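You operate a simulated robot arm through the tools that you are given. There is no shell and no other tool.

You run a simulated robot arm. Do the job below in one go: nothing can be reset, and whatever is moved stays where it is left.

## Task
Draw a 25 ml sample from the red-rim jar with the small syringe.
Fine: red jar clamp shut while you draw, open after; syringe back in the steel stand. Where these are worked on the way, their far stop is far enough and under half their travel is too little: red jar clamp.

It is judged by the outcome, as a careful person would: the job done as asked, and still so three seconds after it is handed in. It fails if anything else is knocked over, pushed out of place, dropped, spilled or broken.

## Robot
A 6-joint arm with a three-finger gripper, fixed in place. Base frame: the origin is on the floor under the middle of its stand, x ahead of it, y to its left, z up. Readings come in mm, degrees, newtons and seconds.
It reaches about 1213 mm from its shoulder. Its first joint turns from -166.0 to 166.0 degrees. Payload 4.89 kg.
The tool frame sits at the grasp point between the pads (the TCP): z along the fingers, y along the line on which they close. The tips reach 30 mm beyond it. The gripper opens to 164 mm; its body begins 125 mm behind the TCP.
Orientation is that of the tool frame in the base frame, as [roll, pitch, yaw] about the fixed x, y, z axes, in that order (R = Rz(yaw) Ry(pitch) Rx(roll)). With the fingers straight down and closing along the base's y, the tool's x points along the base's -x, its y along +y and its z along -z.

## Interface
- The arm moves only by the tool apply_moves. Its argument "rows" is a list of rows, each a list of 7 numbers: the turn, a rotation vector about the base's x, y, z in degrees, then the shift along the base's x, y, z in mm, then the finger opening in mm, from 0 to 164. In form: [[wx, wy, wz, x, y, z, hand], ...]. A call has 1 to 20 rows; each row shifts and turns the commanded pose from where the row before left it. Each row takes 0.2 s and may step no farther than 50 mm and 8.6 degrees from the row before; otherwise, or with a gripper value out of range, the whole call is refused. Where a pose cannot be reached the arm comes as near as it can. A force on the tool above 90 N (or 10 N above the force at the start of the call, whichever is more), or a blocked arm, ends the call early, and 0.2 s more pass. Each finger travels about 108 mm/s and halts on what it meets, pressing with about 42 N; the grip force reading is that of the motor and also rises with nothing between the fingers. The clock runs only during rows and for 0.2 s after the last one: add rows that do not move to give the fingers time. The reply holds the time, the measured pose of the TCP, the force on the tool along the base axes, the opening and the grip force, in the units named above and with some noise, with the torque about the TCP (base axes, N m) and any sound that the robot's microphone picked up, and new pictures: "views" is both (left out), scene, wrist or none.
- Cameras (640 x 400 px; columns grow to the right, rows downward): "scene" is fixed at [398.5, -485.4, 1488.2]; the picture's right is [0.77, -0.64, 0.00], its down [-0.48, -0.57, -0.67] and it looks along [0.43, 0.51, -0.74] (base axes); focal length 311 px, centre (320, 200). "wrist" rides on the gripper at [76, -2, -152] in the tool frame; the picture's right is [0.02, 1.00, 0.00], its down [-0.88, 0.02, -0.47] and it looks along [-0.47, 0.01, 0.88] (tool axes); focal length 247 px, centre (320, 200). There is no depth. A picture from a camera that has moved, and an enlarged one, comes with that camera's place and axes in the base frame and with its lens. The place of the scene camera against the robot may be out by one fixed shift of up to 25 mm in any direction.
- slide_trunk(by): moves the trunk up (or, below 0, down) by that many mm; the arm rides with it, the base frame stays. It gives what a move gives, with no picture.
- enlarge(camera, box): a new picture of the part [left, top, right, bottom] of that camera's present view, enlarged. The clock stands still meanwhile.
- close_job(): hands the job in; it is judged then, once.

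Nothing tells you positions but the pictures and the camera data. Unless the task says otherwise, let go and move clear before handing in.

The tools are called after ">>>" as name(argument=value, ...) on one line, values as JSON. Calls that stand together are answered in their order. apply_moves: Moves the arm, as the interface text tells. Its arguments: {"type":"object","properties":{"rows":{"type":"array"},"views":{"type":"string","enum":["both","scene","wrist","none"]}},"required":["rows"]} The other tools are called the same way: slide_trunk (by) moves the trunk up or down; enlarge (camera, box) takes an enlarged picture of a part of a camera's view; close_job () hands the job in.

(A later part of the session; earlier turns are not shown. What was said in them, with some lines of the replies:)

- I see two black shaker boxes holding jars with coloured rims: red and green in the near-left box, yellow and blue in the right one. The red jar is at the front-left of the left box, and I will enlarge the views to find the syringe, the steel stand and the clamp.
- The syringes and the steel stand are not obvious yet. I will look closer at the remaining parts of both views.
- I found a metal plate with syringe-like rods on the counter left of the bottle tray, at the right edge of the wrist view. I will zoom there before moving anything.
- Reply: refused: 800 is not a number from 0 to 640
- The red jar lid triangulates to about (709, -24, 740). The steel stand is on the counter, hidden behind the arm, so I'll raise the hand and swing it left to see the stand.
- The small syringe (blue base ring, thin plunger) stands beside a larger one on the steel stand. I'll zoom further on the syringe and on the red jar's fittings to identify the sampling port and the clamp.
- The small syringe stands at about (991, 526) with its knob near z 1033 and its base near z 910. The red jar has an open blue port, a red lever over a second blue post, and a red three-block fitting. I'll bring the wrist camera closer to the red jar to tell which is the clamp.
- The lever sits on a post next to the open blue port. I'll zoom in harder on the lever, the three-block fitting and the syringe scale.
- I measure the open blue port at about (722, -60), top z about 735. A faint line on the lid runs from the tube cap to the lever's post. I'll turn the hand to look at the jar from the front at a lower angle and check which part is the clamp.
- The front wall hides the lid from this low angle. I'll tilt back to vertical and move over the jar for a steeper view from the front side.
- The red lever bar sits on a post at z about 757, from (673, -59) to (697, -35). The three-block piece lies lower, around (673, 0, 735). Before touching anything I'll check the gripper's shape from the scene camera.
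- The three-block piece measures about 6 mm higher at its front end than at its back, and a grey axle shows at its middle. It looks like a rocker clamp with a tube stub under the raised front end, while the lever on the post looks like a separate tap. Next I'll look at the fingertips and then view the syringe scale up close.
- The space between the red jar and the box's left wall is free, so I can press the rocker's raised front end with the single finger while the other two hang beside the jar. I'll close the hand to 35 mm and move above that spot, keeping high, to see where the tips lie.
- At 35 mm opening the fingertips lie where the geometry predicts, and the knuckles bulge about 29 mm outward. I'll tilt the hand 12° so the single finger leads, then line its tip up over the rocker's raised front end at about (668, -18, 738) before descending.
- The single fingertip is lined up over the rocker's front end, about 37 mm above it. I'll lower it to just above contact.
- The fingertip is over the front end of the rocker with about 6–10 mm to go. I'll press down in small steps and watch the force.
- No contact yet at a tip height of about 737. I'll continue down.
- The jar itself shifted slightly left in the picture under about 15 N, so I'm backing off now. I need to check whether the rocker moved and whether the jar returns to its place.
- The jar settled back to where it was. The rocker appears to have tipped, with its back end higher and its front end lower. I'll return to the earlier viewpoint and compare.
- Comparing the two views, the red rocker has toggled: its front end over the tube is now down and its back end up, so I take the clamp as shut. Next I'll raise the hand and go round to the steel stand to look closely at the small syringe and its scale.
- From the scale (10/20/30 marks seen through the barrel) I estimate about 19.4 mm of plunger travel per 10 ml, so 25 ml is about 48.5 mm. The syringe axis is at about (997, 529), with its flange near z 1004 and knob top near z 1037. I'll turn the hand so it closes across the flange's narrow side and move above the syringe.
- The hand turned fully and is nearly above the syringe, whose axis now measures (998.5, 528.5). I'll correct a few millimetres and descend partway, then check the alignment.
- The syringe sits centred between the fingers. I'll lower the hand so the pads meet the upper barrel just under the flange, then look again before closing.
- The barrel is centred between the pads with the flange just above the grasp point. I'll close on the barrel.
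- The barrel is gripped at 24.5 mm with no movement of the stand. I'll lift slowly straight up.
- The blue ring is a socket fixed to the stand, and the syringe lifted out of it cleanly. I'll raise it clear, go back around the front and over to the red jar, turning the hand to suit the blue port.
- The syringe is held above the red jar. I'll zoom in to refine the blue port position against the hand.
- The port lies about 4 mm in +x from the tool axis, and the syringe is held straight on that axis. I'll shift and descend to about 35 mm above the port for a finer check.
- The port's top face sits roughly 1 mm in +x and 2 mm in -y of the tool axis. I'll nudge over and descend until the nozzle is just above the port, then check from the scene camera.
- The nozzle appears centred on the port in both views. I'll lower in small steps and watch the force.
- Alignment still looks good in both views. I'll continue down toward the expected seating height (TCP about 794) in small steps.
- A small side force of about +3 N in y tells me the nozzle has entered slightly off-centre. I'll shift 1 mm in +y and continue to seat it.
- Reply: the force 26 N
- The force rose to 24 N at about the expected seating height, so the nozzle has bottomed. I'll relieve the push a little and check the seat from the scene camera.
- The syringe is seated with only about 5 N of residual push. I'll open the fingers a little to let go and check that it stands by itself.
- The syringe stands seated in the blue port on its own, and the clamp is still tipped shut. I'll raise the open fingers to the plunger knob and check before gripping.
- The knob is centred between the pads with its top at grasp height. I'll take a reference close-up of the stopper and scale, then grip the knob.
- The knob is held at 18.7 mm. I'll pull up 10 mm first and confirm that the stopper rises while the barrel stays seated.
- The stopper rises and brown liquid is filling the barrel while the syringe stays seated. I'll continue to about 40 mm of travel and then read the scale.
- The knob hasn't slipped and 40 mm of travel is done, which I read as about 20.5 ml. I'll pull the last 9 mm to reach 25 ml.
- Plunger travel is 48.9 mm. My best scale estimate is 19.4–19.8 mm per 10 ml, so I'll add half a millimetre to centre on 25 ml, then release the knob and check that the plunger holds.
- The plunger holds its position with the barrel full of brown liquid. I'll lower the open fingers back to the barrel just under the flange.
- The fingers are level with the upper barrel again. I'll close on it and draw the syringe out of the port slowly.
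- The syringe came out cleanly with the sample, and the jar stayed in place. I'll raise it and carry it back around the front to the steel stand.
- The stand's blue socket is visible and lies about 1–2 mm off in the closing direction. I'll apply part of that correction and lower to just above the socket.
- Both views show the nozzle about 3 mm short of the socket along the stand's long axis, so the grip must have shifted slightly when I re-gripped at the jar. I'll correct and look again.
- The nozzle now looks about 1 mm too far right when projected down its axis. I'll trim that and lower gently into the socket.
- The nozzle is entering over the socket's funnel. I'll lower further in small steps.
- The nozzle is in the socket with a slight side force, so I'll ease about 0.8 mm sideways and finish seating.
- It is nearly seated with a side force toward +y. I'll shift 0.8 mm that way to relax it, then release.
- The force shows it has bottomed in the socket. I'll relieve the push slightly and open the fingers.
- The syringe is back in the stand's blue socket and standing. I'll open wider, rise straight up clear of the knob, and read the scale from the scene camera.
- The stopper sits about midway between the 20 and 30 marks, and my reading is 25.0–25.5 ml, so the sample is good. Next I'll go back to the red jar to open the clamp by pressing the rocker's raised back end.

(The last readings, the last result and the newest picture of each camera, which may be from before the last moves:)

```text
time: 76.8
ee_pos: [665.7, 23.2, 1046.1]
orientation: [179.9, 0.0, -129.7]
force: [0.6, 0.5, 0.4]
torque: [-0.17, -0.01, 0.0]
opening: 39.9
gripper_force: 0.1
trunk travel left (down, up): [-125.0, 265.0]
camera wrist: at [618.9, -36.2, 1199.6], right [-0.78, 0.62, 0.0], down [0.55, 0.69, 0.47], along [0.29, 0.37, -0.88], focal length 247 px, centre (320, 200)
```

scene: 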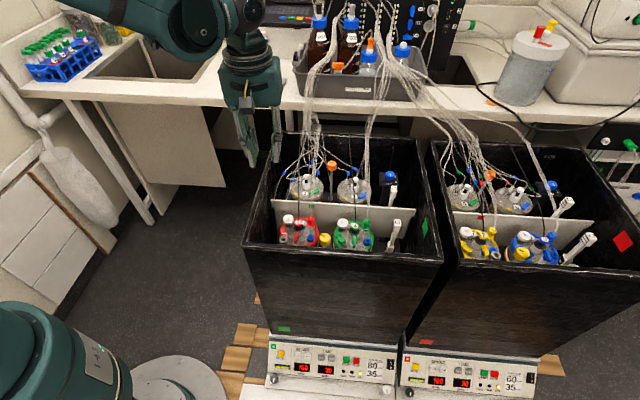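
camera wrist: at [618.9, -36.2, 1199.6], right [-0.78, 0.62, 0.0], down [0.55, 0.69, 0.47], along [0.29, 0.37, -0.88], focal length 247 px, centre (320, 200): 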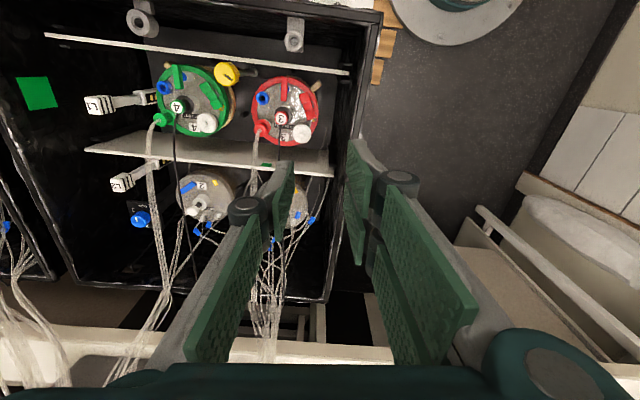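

I'll tilt the hand 12°, nearly close the fingers, and lower to just above the rocker's back end.

>>> apply_moves(rows=[[3.82, 4.62, 0, 1.8, 1.5, -20, 30], [3.82, 4.62, 0, 1.7, 1.5, -40, 20], [0, 0, 0, 0, 0, -45, 12], [0, 0, 0, 0, 0, -45, 12], [0, 0, 0, 0, 0, -40, 12], [0, 0, 0, 0, 0, -20, 12], [0, 0, 0, 0, 0, 0, 12], [0, 0, 0, 0, 0, 0, 12]], views="both")

>>> enlarge(camera="wrist", box=[210, 90, 370, 210])

>>> enlarge(camera="scene", box=[265, 190, 325, 250])

```text
time: 78.6
ee_pos: [668.8, 25.0, 833.3]
orientation: [168.0, 0.0, -129.8]
force: [0.7, -0.4, -0.2]
torque: [0.01, 0.01, 0.02]
opening: 11.9
gripper_force: 0.1
trunk travel left (down, up): [-125.0, 265.0]
camera wrist: at [645.5, -54.7, 982.6], right [-0.77, 0.61, 0.21], down [0.62, 0.63, 0.47], along [0.15, 0.49, -0.86], focal length 247 px, centre (320, 200)
```

scene: 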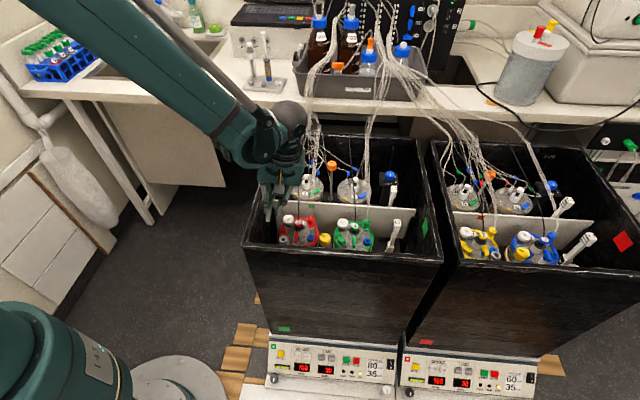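
wrist: 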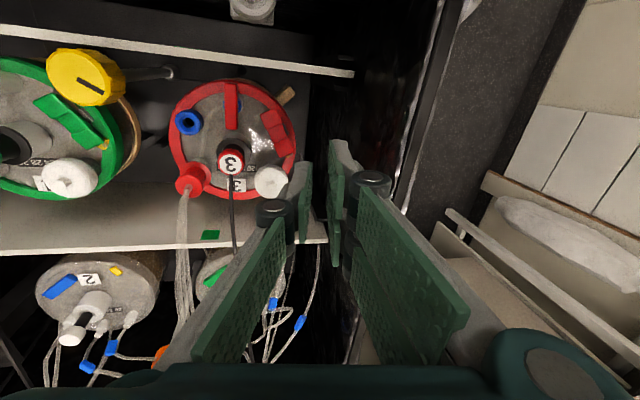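

```text
3.33 times, centred on (290, 150) of wrist
camera zoom: at [645.5, -54.7, 982.6], right [-0.77, 0.61, 0.21], down [0.62, 0.63, 0.47], along [0.15, 0.49, -0.86], focal length 823 px, centre (420, 367)
```

zoom: 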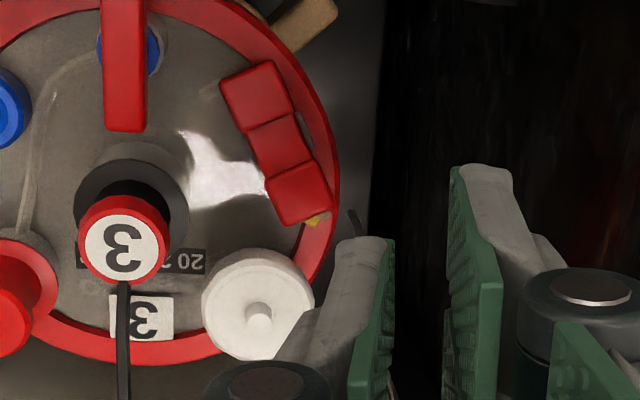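

```text
6.67 times, centred on (295, 220) of scene
camera zoom: at [398.5, -485.4, 1488.2], right [0.77, -0.64, 0.0], down [-0.48, -0.57, -0.67], along [0.43, 0.51, -0.74], focal length 2071 px, centre (487, 67)
```

zoom: 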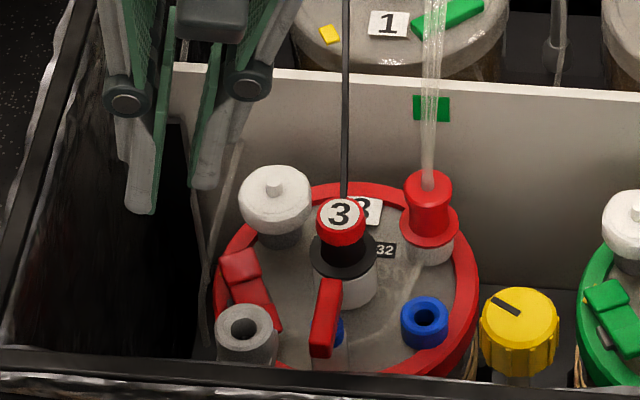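

The fingertip is on course for the rocker's back end, just clear of the white cap. I'll trim 2–3 mm and lower to just above contact.

>>> apply_moves(rows=[[0, 0, 0, 0.8, -2.6, -20, 12], [0, 0, 0, 0, 0, -20, 12], [0, 0, 0, 0, 0, -12, 12], [0, 0, 0, 0, 0, 0, 12], [0, 0, 0, 0, 0, 0, 12]], views="both")

>>> enlarge(camera="wrist", box=[210, 90, 370, 210])

>>> enlarge(camera="scene", box=[265, 200, 315, 250])

```text
time: 79.8
ee_pos: [670.1, 21.2, 782.7]
orientation: [168.0, 0.0, -129.6]
force: [0.4, -0.2, 0.9]
torque: [-0.01, 0.0, -0.02]
opening: 12.1
gripper_force: 0.1
trunk travel left (down, up): [-125.0, 265.0]
camera wrist: at [646.0, -58.8, 932.0], right [-0.77, 0.61, 0.21], down [0.62, 0.63, 0.47], along [0.15, 0.49, -0.86], focal length 247 px, centre (320, 200)
```

scene: 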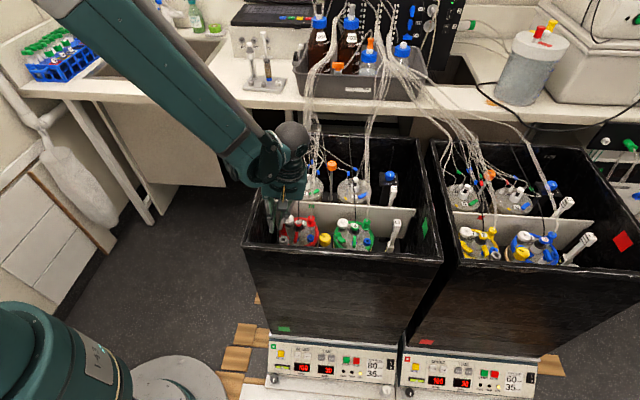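
wrist: 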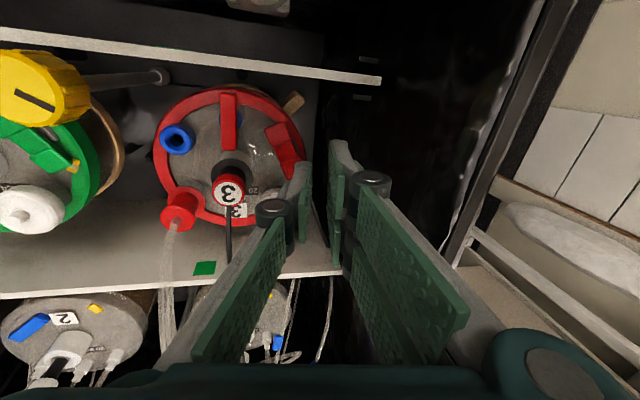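

```text
3.33 times, centred on (290, 150) of wrist
camera zoom: at [646.0, -58.8, 932.0], right [-0.77, 0.61, 0.21], down [0.62, 0.63, 0.47], along [0.15, 0.49, -0.86], focal length 823 px, centre (420, 367)
```

zoom: 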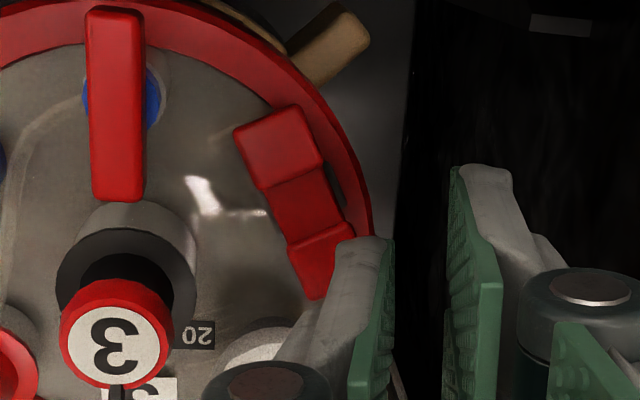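

```text
8.00 times, centred on (290, 225) of scene
camera zoom: at [398.5, -485.4, 1488.2], right [0.77, -0.64, 0.0], down [-0.48, -0.57, -0.67], along [0.43, 0.51, -0.74], focal length 2486 px, centre (560, 0)
```

zoom: 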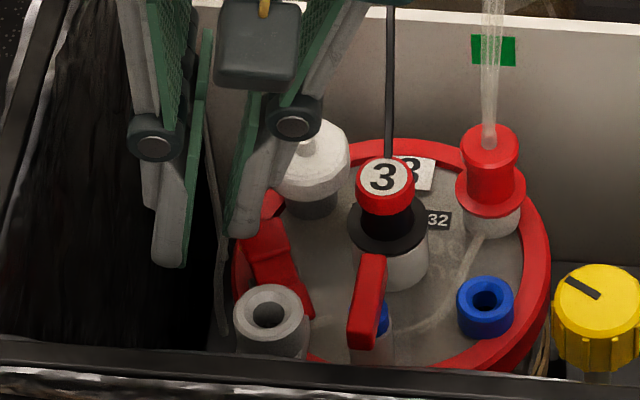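

The fingertip is over the rocker's back end with about 15 mm to go. I'll step down and watch the force.

>>> apply_moves(rows=[[0, 0, 0, 0, 0, -5, 12], [0, 0, 0, 0, 0, -4, 12], [0, 0, 0, 0, 0, 0, 12]], views="none")

>>> apply_moves(rows=[[0, 0, 0, 0, 0, -2, 12], [0, 0, 0, 0, 0, -2, 12], [0, 0, 0, 0, 0, 0, 12]], views="wrist")

>>> enlarge(camera="wrist", box=[210, 90, 370, 210])

>>> enlarge(camera="scene", box=[265, 205, 310, 250])

```text
time: 80.6
ee_pos: [670.4, 20.8, 774.5]
orientation: [168.0, 0.1, -129.7]
force: [0.0, -1.0, 0.0]
torque: [-0.02, 0.0, -0.01]
opening: 12.0
gripper_force: 0.0
trunk travel left (down, up): [-125.0, 265.0]
```

```text
time: 81.4
ee_pos: [669.9, 20.7, 769.9]
orientation: [168.0, -0.1, -129.6]
force: [-0.5, 0.7, -0.6]
torque: [0.0, -0.02, -0.04]
opening: 12.0
gripper_force: 0.0
trunk travel left (down, up): [-125.0, 265.0]
camera wrist: at [646.8, -58.7, 919.4], right [-0.77, 0.61, 0.21], down [0.62, 0.63, 0.47], along [0.15, 0.49, -0.86], focal length 247 px, centre (320, 200)
```

wrist: 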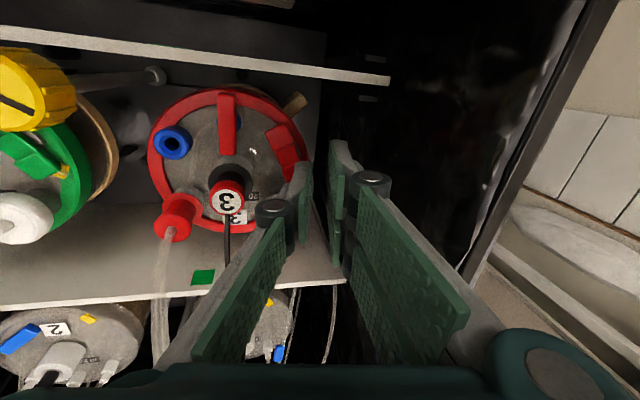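

```text
3.33 times, centred on (290, 150) of wrist
camera zoom: at [646.8, -58.7, 919.4], right [-0.77, 0.61, 0.21], down [0.62, 0.63, 0.47], along [0.15, 0.49, -0.86], focal length 823 px, centre (420, 367)
```

zoom: 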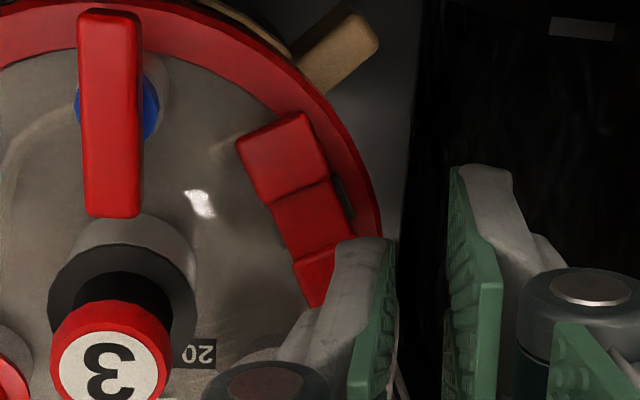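

```text
8.89 times, centred on (288, 228) of scene
camera zoom: at [398.5, -485.4, 1488.2], right [0.77, -0.64, 0.0], down [-0.48, -0.57, -0.67], along [0.43, 0.51, -0.74], focal length 2762 px, centre (609, -44)
```

zoom: 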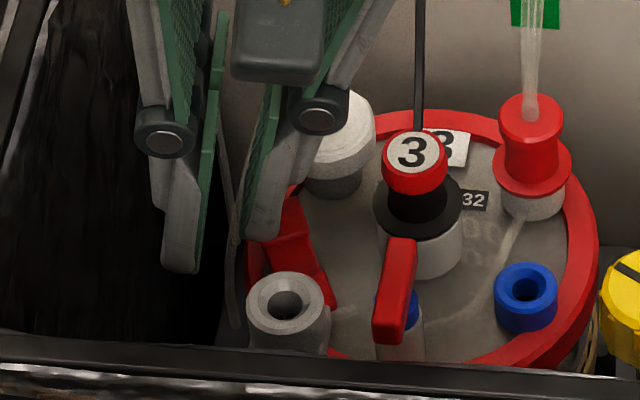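

>>> apply_moves(rows=[[0, 0, 0, 0, 0, -2, 12], [0, 0, 0, 0, 0, 0, 12]], views="none")

>>> apply_moves(rows=[[0, 0, 0, 0, 0, -2, 12], [0, 0, 0, 0, 0, 0, 12]], views="none")

>>> apply_moves(rows=[[0, 0, 0, 0, 0, -2, 12], [0, 0, 0, 0, 0, 0, 12]], views="wrist")

>>> enlarge(camera="wrist", box=[210, 90, 370, 210])

>>> enlarge(camera="scene", box=[265, 205, 310, 250])

```text
time: 82.0
ee_pos: [670.4, 20.8, 768.3]
orientation: [167.9, 0.0, -129.7]
force: [0.3, 1.5, 1.8]
torque: [0.03, -0.03, 0.01]
opening: 11.2
gripper_force: 0.0
trunk travel left (down, up): [-125.0, 265.0]
```

```text
time: 82.6
ee_pos: [670.9, 21.0, 766.7]
orientation: [167.9, 0.0, -129.7]
force: [0.3, -0.9, 0.5]
torque: [0.02, -0.03, 0.01]
opening: 11.9
gripper_force: 0.0
trunk travel left (down, up): [-125.0, 265.0]
```

```text
time: 83.2
ee_pos: [670.9, 20.4, 764.3]
orientation: [168.0, 0.0, -129.7]
force: [1.7, 1.1, 4.7]
torque: [-0.03, 0.0, 0.02]
opening: 11.3
gripper_force: 0.2
trunk travel left (down, up): [-125.0, 265.0]
camera wrist: at [647.0, -58.5, 913.7], right [-0.77, 0.61, 0.21], down [0.62, 0.63, 0.47], along [0.15, 0.49, -0.86], focal length 247 px, centre (320, 200)
```

wrist: 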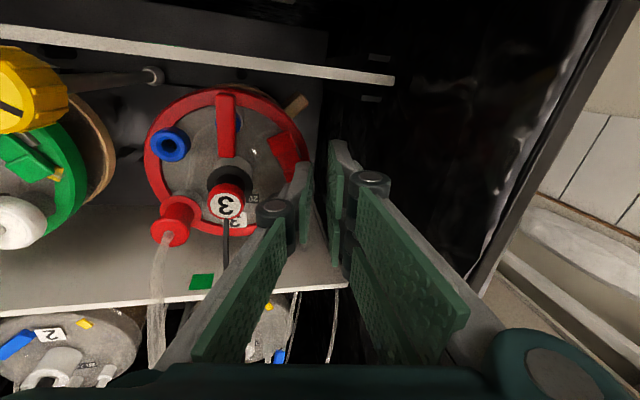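

```text
3.33 times, centred on (290, 150) of wrist
camera zoom: at [647.0, -58.5, 913.7], right [-0.77, 0.61, 0.21], down [0.62, 0.63, 0.47], along [0.15, 0.49, -0.86], focal length 823 px, centre (420, 367)
```

zoom: 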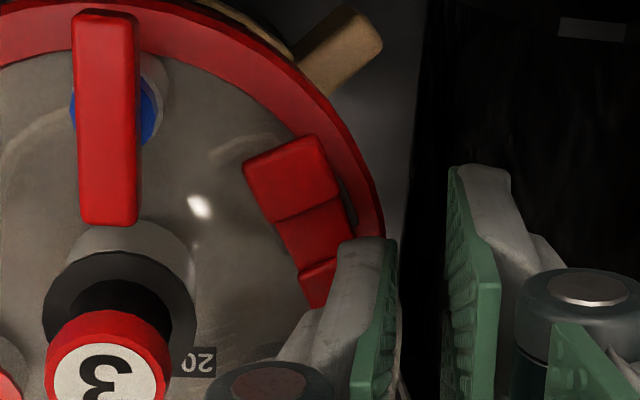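

```text
8.89 times, centred on (288, 228) of scene
camera zoom: at [398.5, -485.4, 1488.2], right [0.77, -0.64, 0.0], down [-0.48, -0.57, -0.67], along [0.43, 0.51, -0.74], focal length 2762 px, centre (609, -44)
```

zoom: 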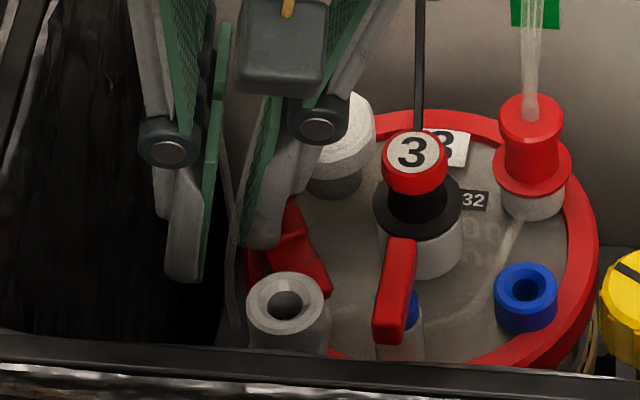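

The rocker is tipping back: its front end is rising while the jar stays still. I'll press a bit further to reach its stop.

>>> apply_moves(rows=[[0, 0, 0, 0, 0, -1.5, 12], [0, 0, 0, 0, 0, 0, 12]], views="none")

>>> apply_moves(rows=[[0, 0, 0, 0, 0, -1.5, 12], [0, 0, 0, 0, 0, 0, 12]], views="none")

>>> enlarge(camera="scene", box=[265, 205, 310, 250])

>>> enlarge(camera="wrist", box=[210, 90, 370, 210])

```text
time: 83.8
ee_pos: [669.9, 21.7, 762.7]
orientation: [168.0, 0.0, -129.7]
force: [3.3, 0.0, 15.7]
torque: [-0.24, -0.05, 0.06]
opening: 11.2
gripper_force: 0.0
trunk travel left (down, up): [-125.0, 265.0]
```

```text
time: 84.4
ee_pos: [669.6, 20.3, 761.8]
orientation: [168.0, -0.1, -129.8]
force: [1.4, -1.2, 10.8]
torque: [-0.16, -0.02, 0.01]
opening: 13.7
gripper_force: 0.0
trunk travel left (down, up): [-125.0, 265.0]
```

```text
8.89 times, centred on (288, 228) of scene
camera zoom: at [398.5, -485.4, 1488.2], right [0.77, -0.64, 0.0], down [-0.48, -0.57, -0.67], along [0.43, 0.51, -0.74], focal length 2762 px, centre (609, -44)
```

zoom: 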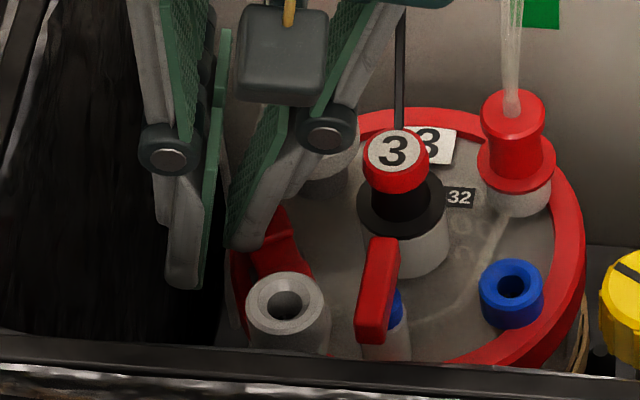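

```text
3.33 times, centred on (290, 150) of wrist
camera zoom: at [646.5, -58.9, 910.8], right [-0.77, 0.61, 0.21], down [0.62, 0.63, 0.47], along [0.15, 0.49, -0.86], focal length 823 px, centre (420, 367)
```

zoom: 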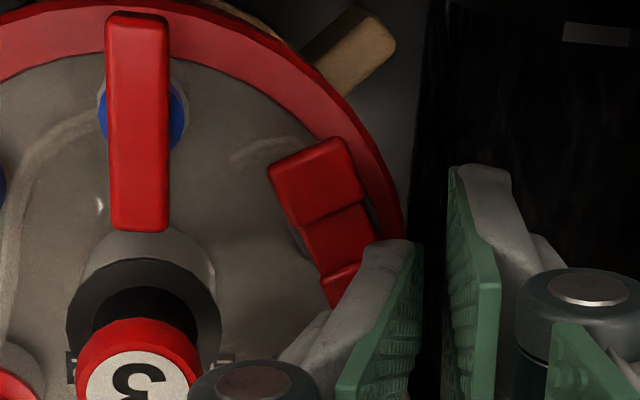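

The stop is reached, because the jar leaned slightly like the first time. I'll back off now so it settles back.

>>> apply_moves(rows=[[0, 0, 0, 0, 0, 2, 12], [0, 0, 0, 0, 0, 3, 12], [0, 0, 0, 0, 0, 6, 12], [0, 0, 0, 0, 0, 20, 12], [0, 0, 0, 0, 0, 40, 12], [0, 0, 0, 0, 0, 45, 12]], views="both")

>>> enlarge(camera="scene", box=[265, 205, 310, 250])

>>> enlarge(camera="wrist", box=[190, 60, 350, 180])

```text
time: 85.8
ee_pos: [670.4, 20.9, 878.6]
orientation: [168.0, 0.0, -129.7]
force: [0.3, 0.6, -1.1]
torque: [0.02, 0.28, 0.01]
opening: 11.7
gripper_force: 0.0
trunk travel left (down, up): [-125.0, 265.0]
camera wrist: at [647.2, -58.2, 1027.7], right [-0.77, 0.61, 0.21], down [0.62, 0.63, 0.47], along [0.15, 0.49, -0.86], focal length 247 px, centre (320, 200)
```

scene: 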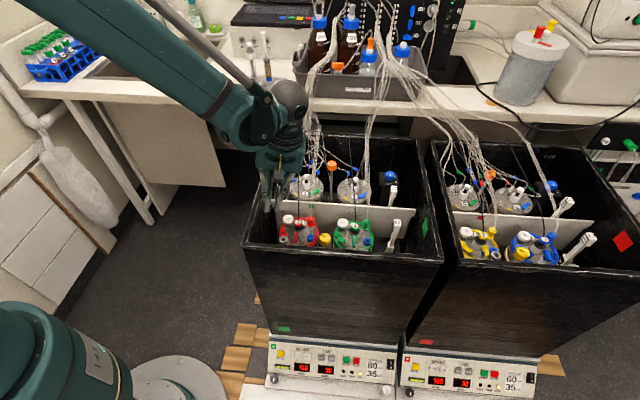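
wrist: 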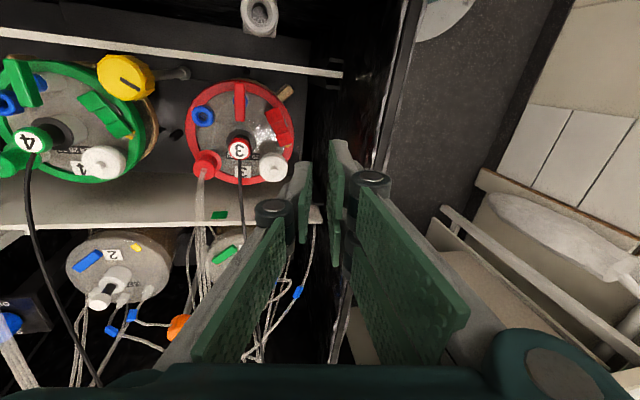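

```text
8.89 times, centred on (288, 228) of scene
camera zoom: at [398.5, -485.4, 1488.2], right [0.77, -0.64, 0.0], down [-0.48, -0.57, -0.67], along [0.43, 0.51, -0.74], focal length 2762 px, centre (609, -44)
```

zoom: 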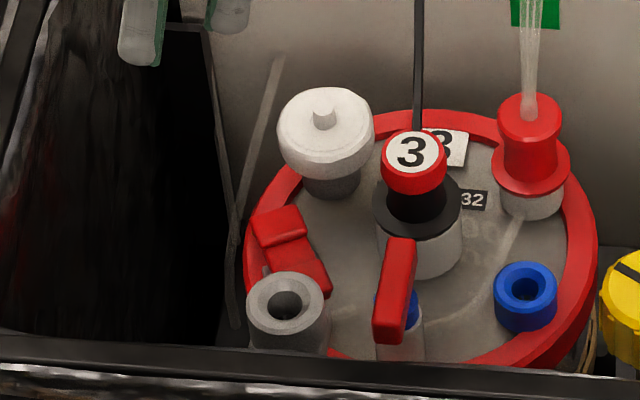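

```text
3.33 times, centred on (270, 120) of wrist
camera zoom: at [647.2, -58.2, 1027.7], right [-0.77, 0.61, 0.21], down [0.62, 0.63, 0.47], along [0.15, 0.49, -0.86], focal length 823 px, centre (487, 467)
```

zoom: 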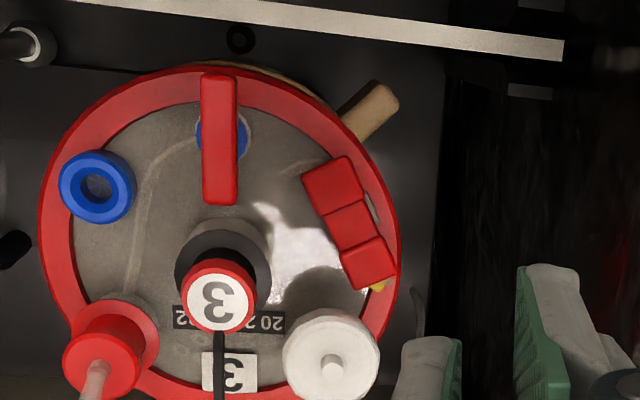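

The jar is back upright in its place. I'll compare the rocker with its initial picture to confirm it is fully open again.

>>> enlarge(camera="scene", box=[282, 224, 296, 242])

>>> enlarge(camera="scene", box=[276, 205, 324, 250])

>>> enlarge(camera="scene", box=[262, 195, 382, 270])

```text
16.00 times, centred on (289, 233) of scene
camera zoom: at [398.5, -485.4, 1488.2], right [0.77, -0.64, 0.0], down [-0.48, -0.57, -0.67], along [0.43, 0.51, -0.74], focal length 4971 px, centre (816, -328)
```

zoom: 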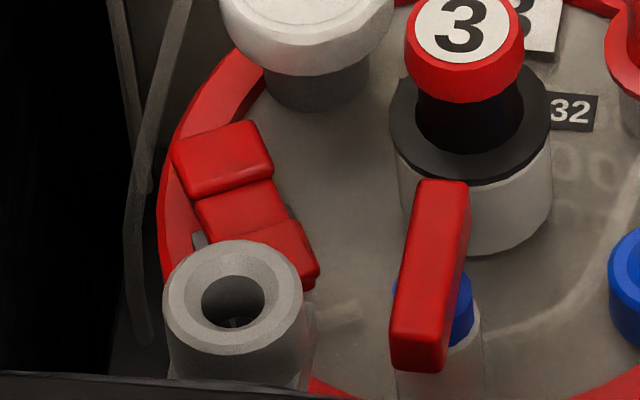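

```text
8.89 times, centred on (300, 228) of scene
camera zoom: at [398.5, -485.4, 1488.2], right [0.77, -0.64, 0.0], down [-0.48, -0.57, -0.67], along [0.43, 0.51, -0.74], focal length 2762 px, centre (498, -44)
```

zoom: 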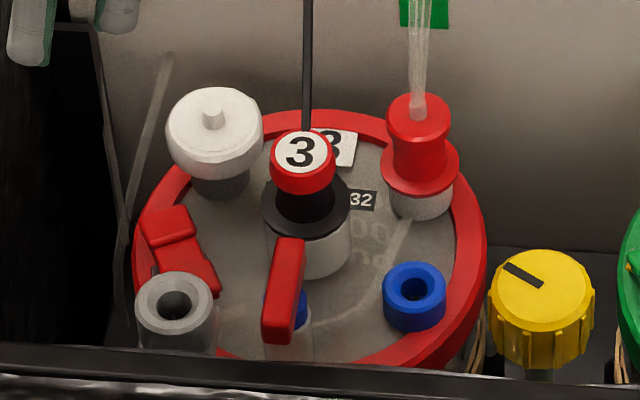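

```text
5.33 times, centred on (322, 232) of scene
camera zoom: at [398.5, -485.4, 1488.2], right [0.77, -0.64, 0.0], down [-0.48, -0.57, -0.67], along [0.43, 0.51, -0.74], focal length 1657 px, centre (309, 27)
```

zoom: 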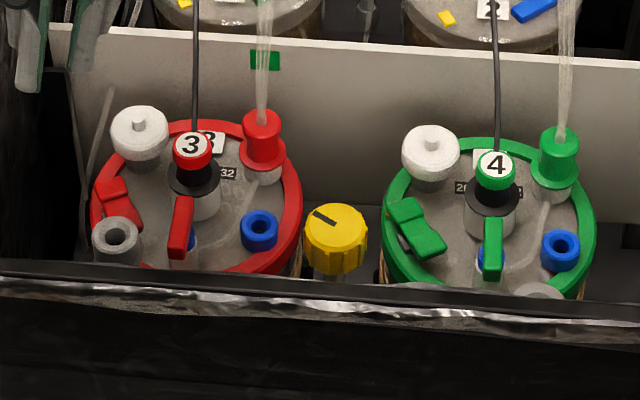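

The rocker matches its initial open position and the jar is within about a millimetre of where it was. I'll untilt and retreat to a clear pose, then check everything once more.

>>> apply_moves(rows=[[0, 0, 0, 0, 0, 45, 12], [0, 0, 0, 0, 0, 45, 12], [-3.82, -4.62, 0, 0, 0, 45, 20], [-3.82, -4.62, 0, 0, 0, 45, 40], [0, 0, 0, -8, -20, 40, 60], [0, 0, 0, -8, -25, 20, 60], [0, 0, 0, -8, -25, 0, 60], [0, 0, 0, -8, -25, 0, 60], [0, 0, 0, 0, 0, 0, 60]], views="both")

>>> enlarge(camera="scene", box=[235, 20, 305, 95])

>>> enlarge(camera="wrist", box=[230, 90, 350, 190])

>>> enlarge(camera="scene", box=[240, 130, 440, 255])

```text
time: 87.8
ee_pos: [637.5, -74.6, 1116.3]
orientation: [-179.9, -0.1, -129.7]
force: [0.5, 0.1, 0.0]
torque: [-0.03, 0.0, 0.0]
opening: 60.1
gripper_force: 0.0
trunk travel left (down, up): [-125.0, 265.0]
camera wrist: at [589.9, -134.1, 1269.1], right [-0.78, 0.62, 0.0], down [0.55, 0.69, 0.47], along [0.29, 0.37, -0.88], focal length 247 px, centre (320, 200)
```

scene: 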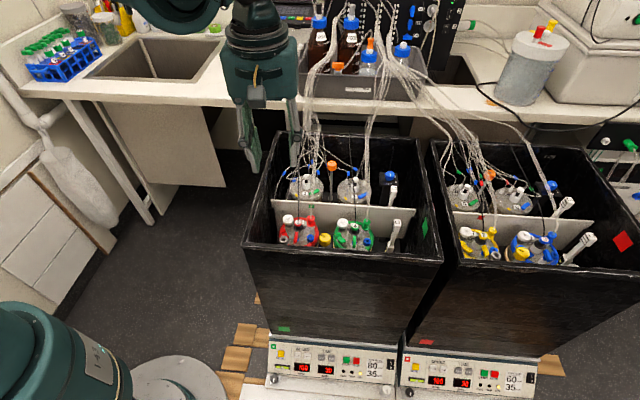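
wrist: 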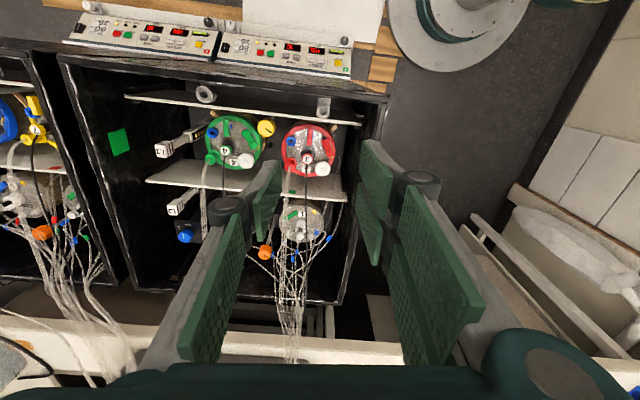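

```text
5.33 times, centred on (270, 58) of scene
camera zoom: at [398.5, -485.4, 1488.2], right [0.77, -0.64, 0.0], down [-0.48, -0.57, -0.67], along [0.43, 0.51, -0.74], focal length 1657 px, centre (587, 960)
```

zoom: 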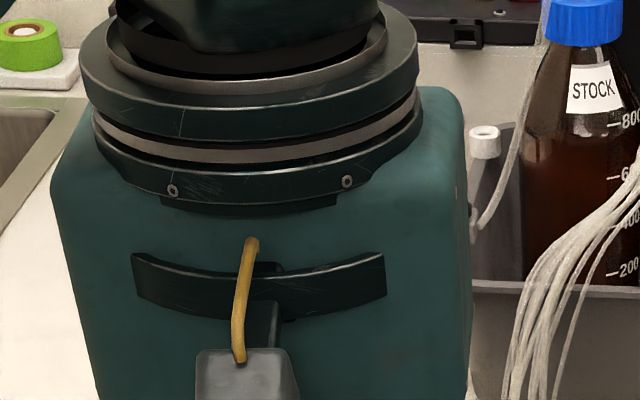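

```text
4.00 times, centred on (290, 140) of wrist
camera zoom: at [589.9, -134.1, 1269.1], right [-0.78, 0.62, 0.0], down [0.55, 0.69, 0.47], along [0.29, 0.37, -0.88], focal length 988 px, centre (440, 440)
```

zoom: 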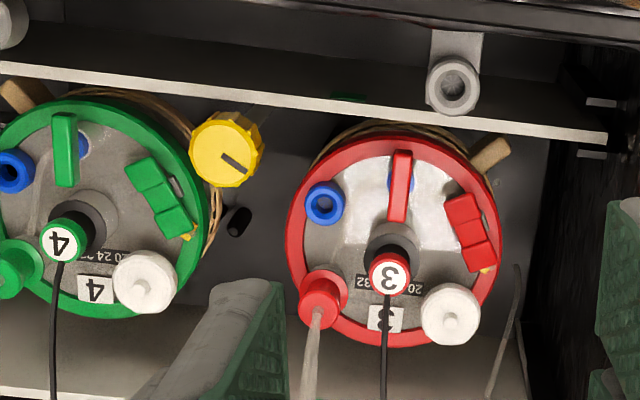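

```text
3.20 times, centred on (340, 192) of scene
camera zoom: at [398.5, -485.4, 1488.2], right [0.77, -0.64, 0.0], down [-0.48, -0.57, -0.67], along [0.43, 0.51, -0.74], focal length 994 px, centre (256, 224)
```

zoom: 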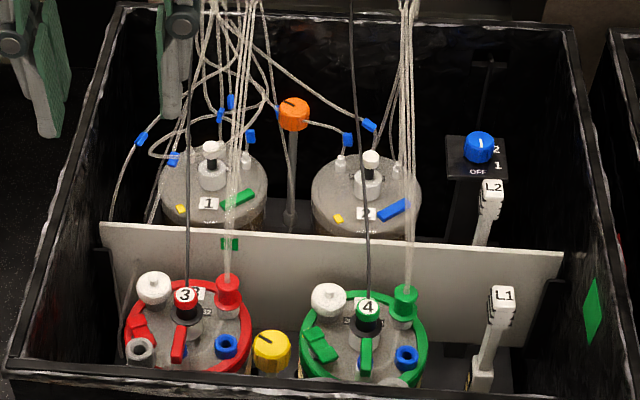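

The red rocker now matches the green jar's open one, and nothing else has moved. I'll shift the arm slightly so the scene camera can confirm the stand and syringe.

>>> apply_moves(rows=[[0, 0, 0, -10, -45, 0, 60], [0, 0, 0, -10, -45, 0, 60], [0, 0, 0, -10, -45, 0, 60], [0, 0, 0, -10, -45, 0, 60], [0, 0, 0, 0, 0, 0, 60], [0, 0, 0, 0, 0, 0, 60]], views="scene")

>>> enlarge(camera="scene", box=[235, 20, 305, 95])

```text
time: 89.2
ee_pos: [599.6, -254.2, 1116.4]
orientation: [180.0, 0.0, -129.7]
force: [1.0, 0.4, 0.1]
torque: [0.02, 0.03, 0.03]
opening: 60.0
gripper_force: 0.0
trunk travel left (down, up): [-125.0, 265.0]
```

scene: 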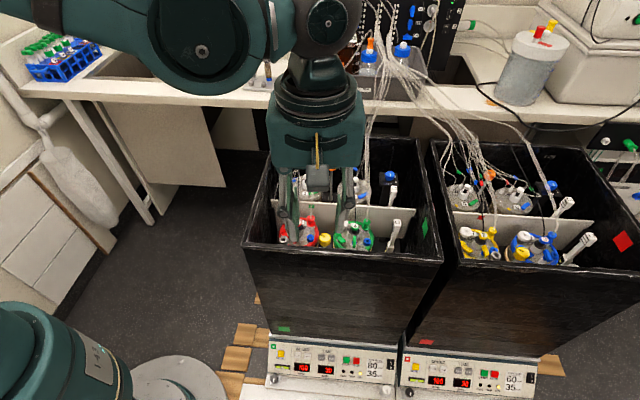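

```text
5.33 times, centred on (270, 58) of scene
camera zoom: at [398.5, -485.4, 1488.2], right [0.77, -0.64, 0.0], down [-0.48, -0.57, -0.67], along [0.43, 0.51, -0.74], focal length 1657 px, centre (587, 960)
```

zoom: 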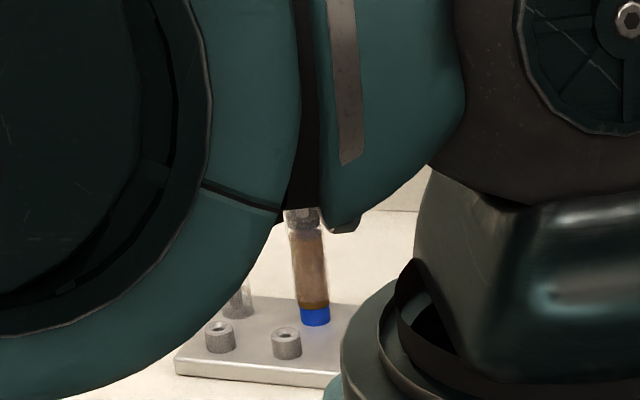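

The syringe stands in the stand's blue socket with its sample, the clamp is open, the jar is in place, and the arm is clear of everything. I'm handing the job in.

>>> close_job()

```text
The job is handed in.
```

I drew about 25 ml from the red-rim jar with the small syringe and put it back in the steel stand's blue socket. The plunger held its position with the sample in the barrel. By eye I read the volume as 25.0–25.5 ml, and by plunger travel as about 25.1 ml.

- **Clamp:** I took the red rocker on the lid to be the jar clamp. I shut it before drawing and opened it after the syringe was back in the stand, and it now looks the same as in the first pictures. It is not labelled as the clamp. I judged from the tube running under it and from it tipping and staying put when pressed. I left the red lever next to it alone.
- **Jar:** pressing the rocker made the red jar lean slightly both times. It settled back each time to within about 1 mm of where it started.
- **Everything else:** in the pictures I took, nothing else was moved, dropped or spilled. The arm was clear when I handed in.
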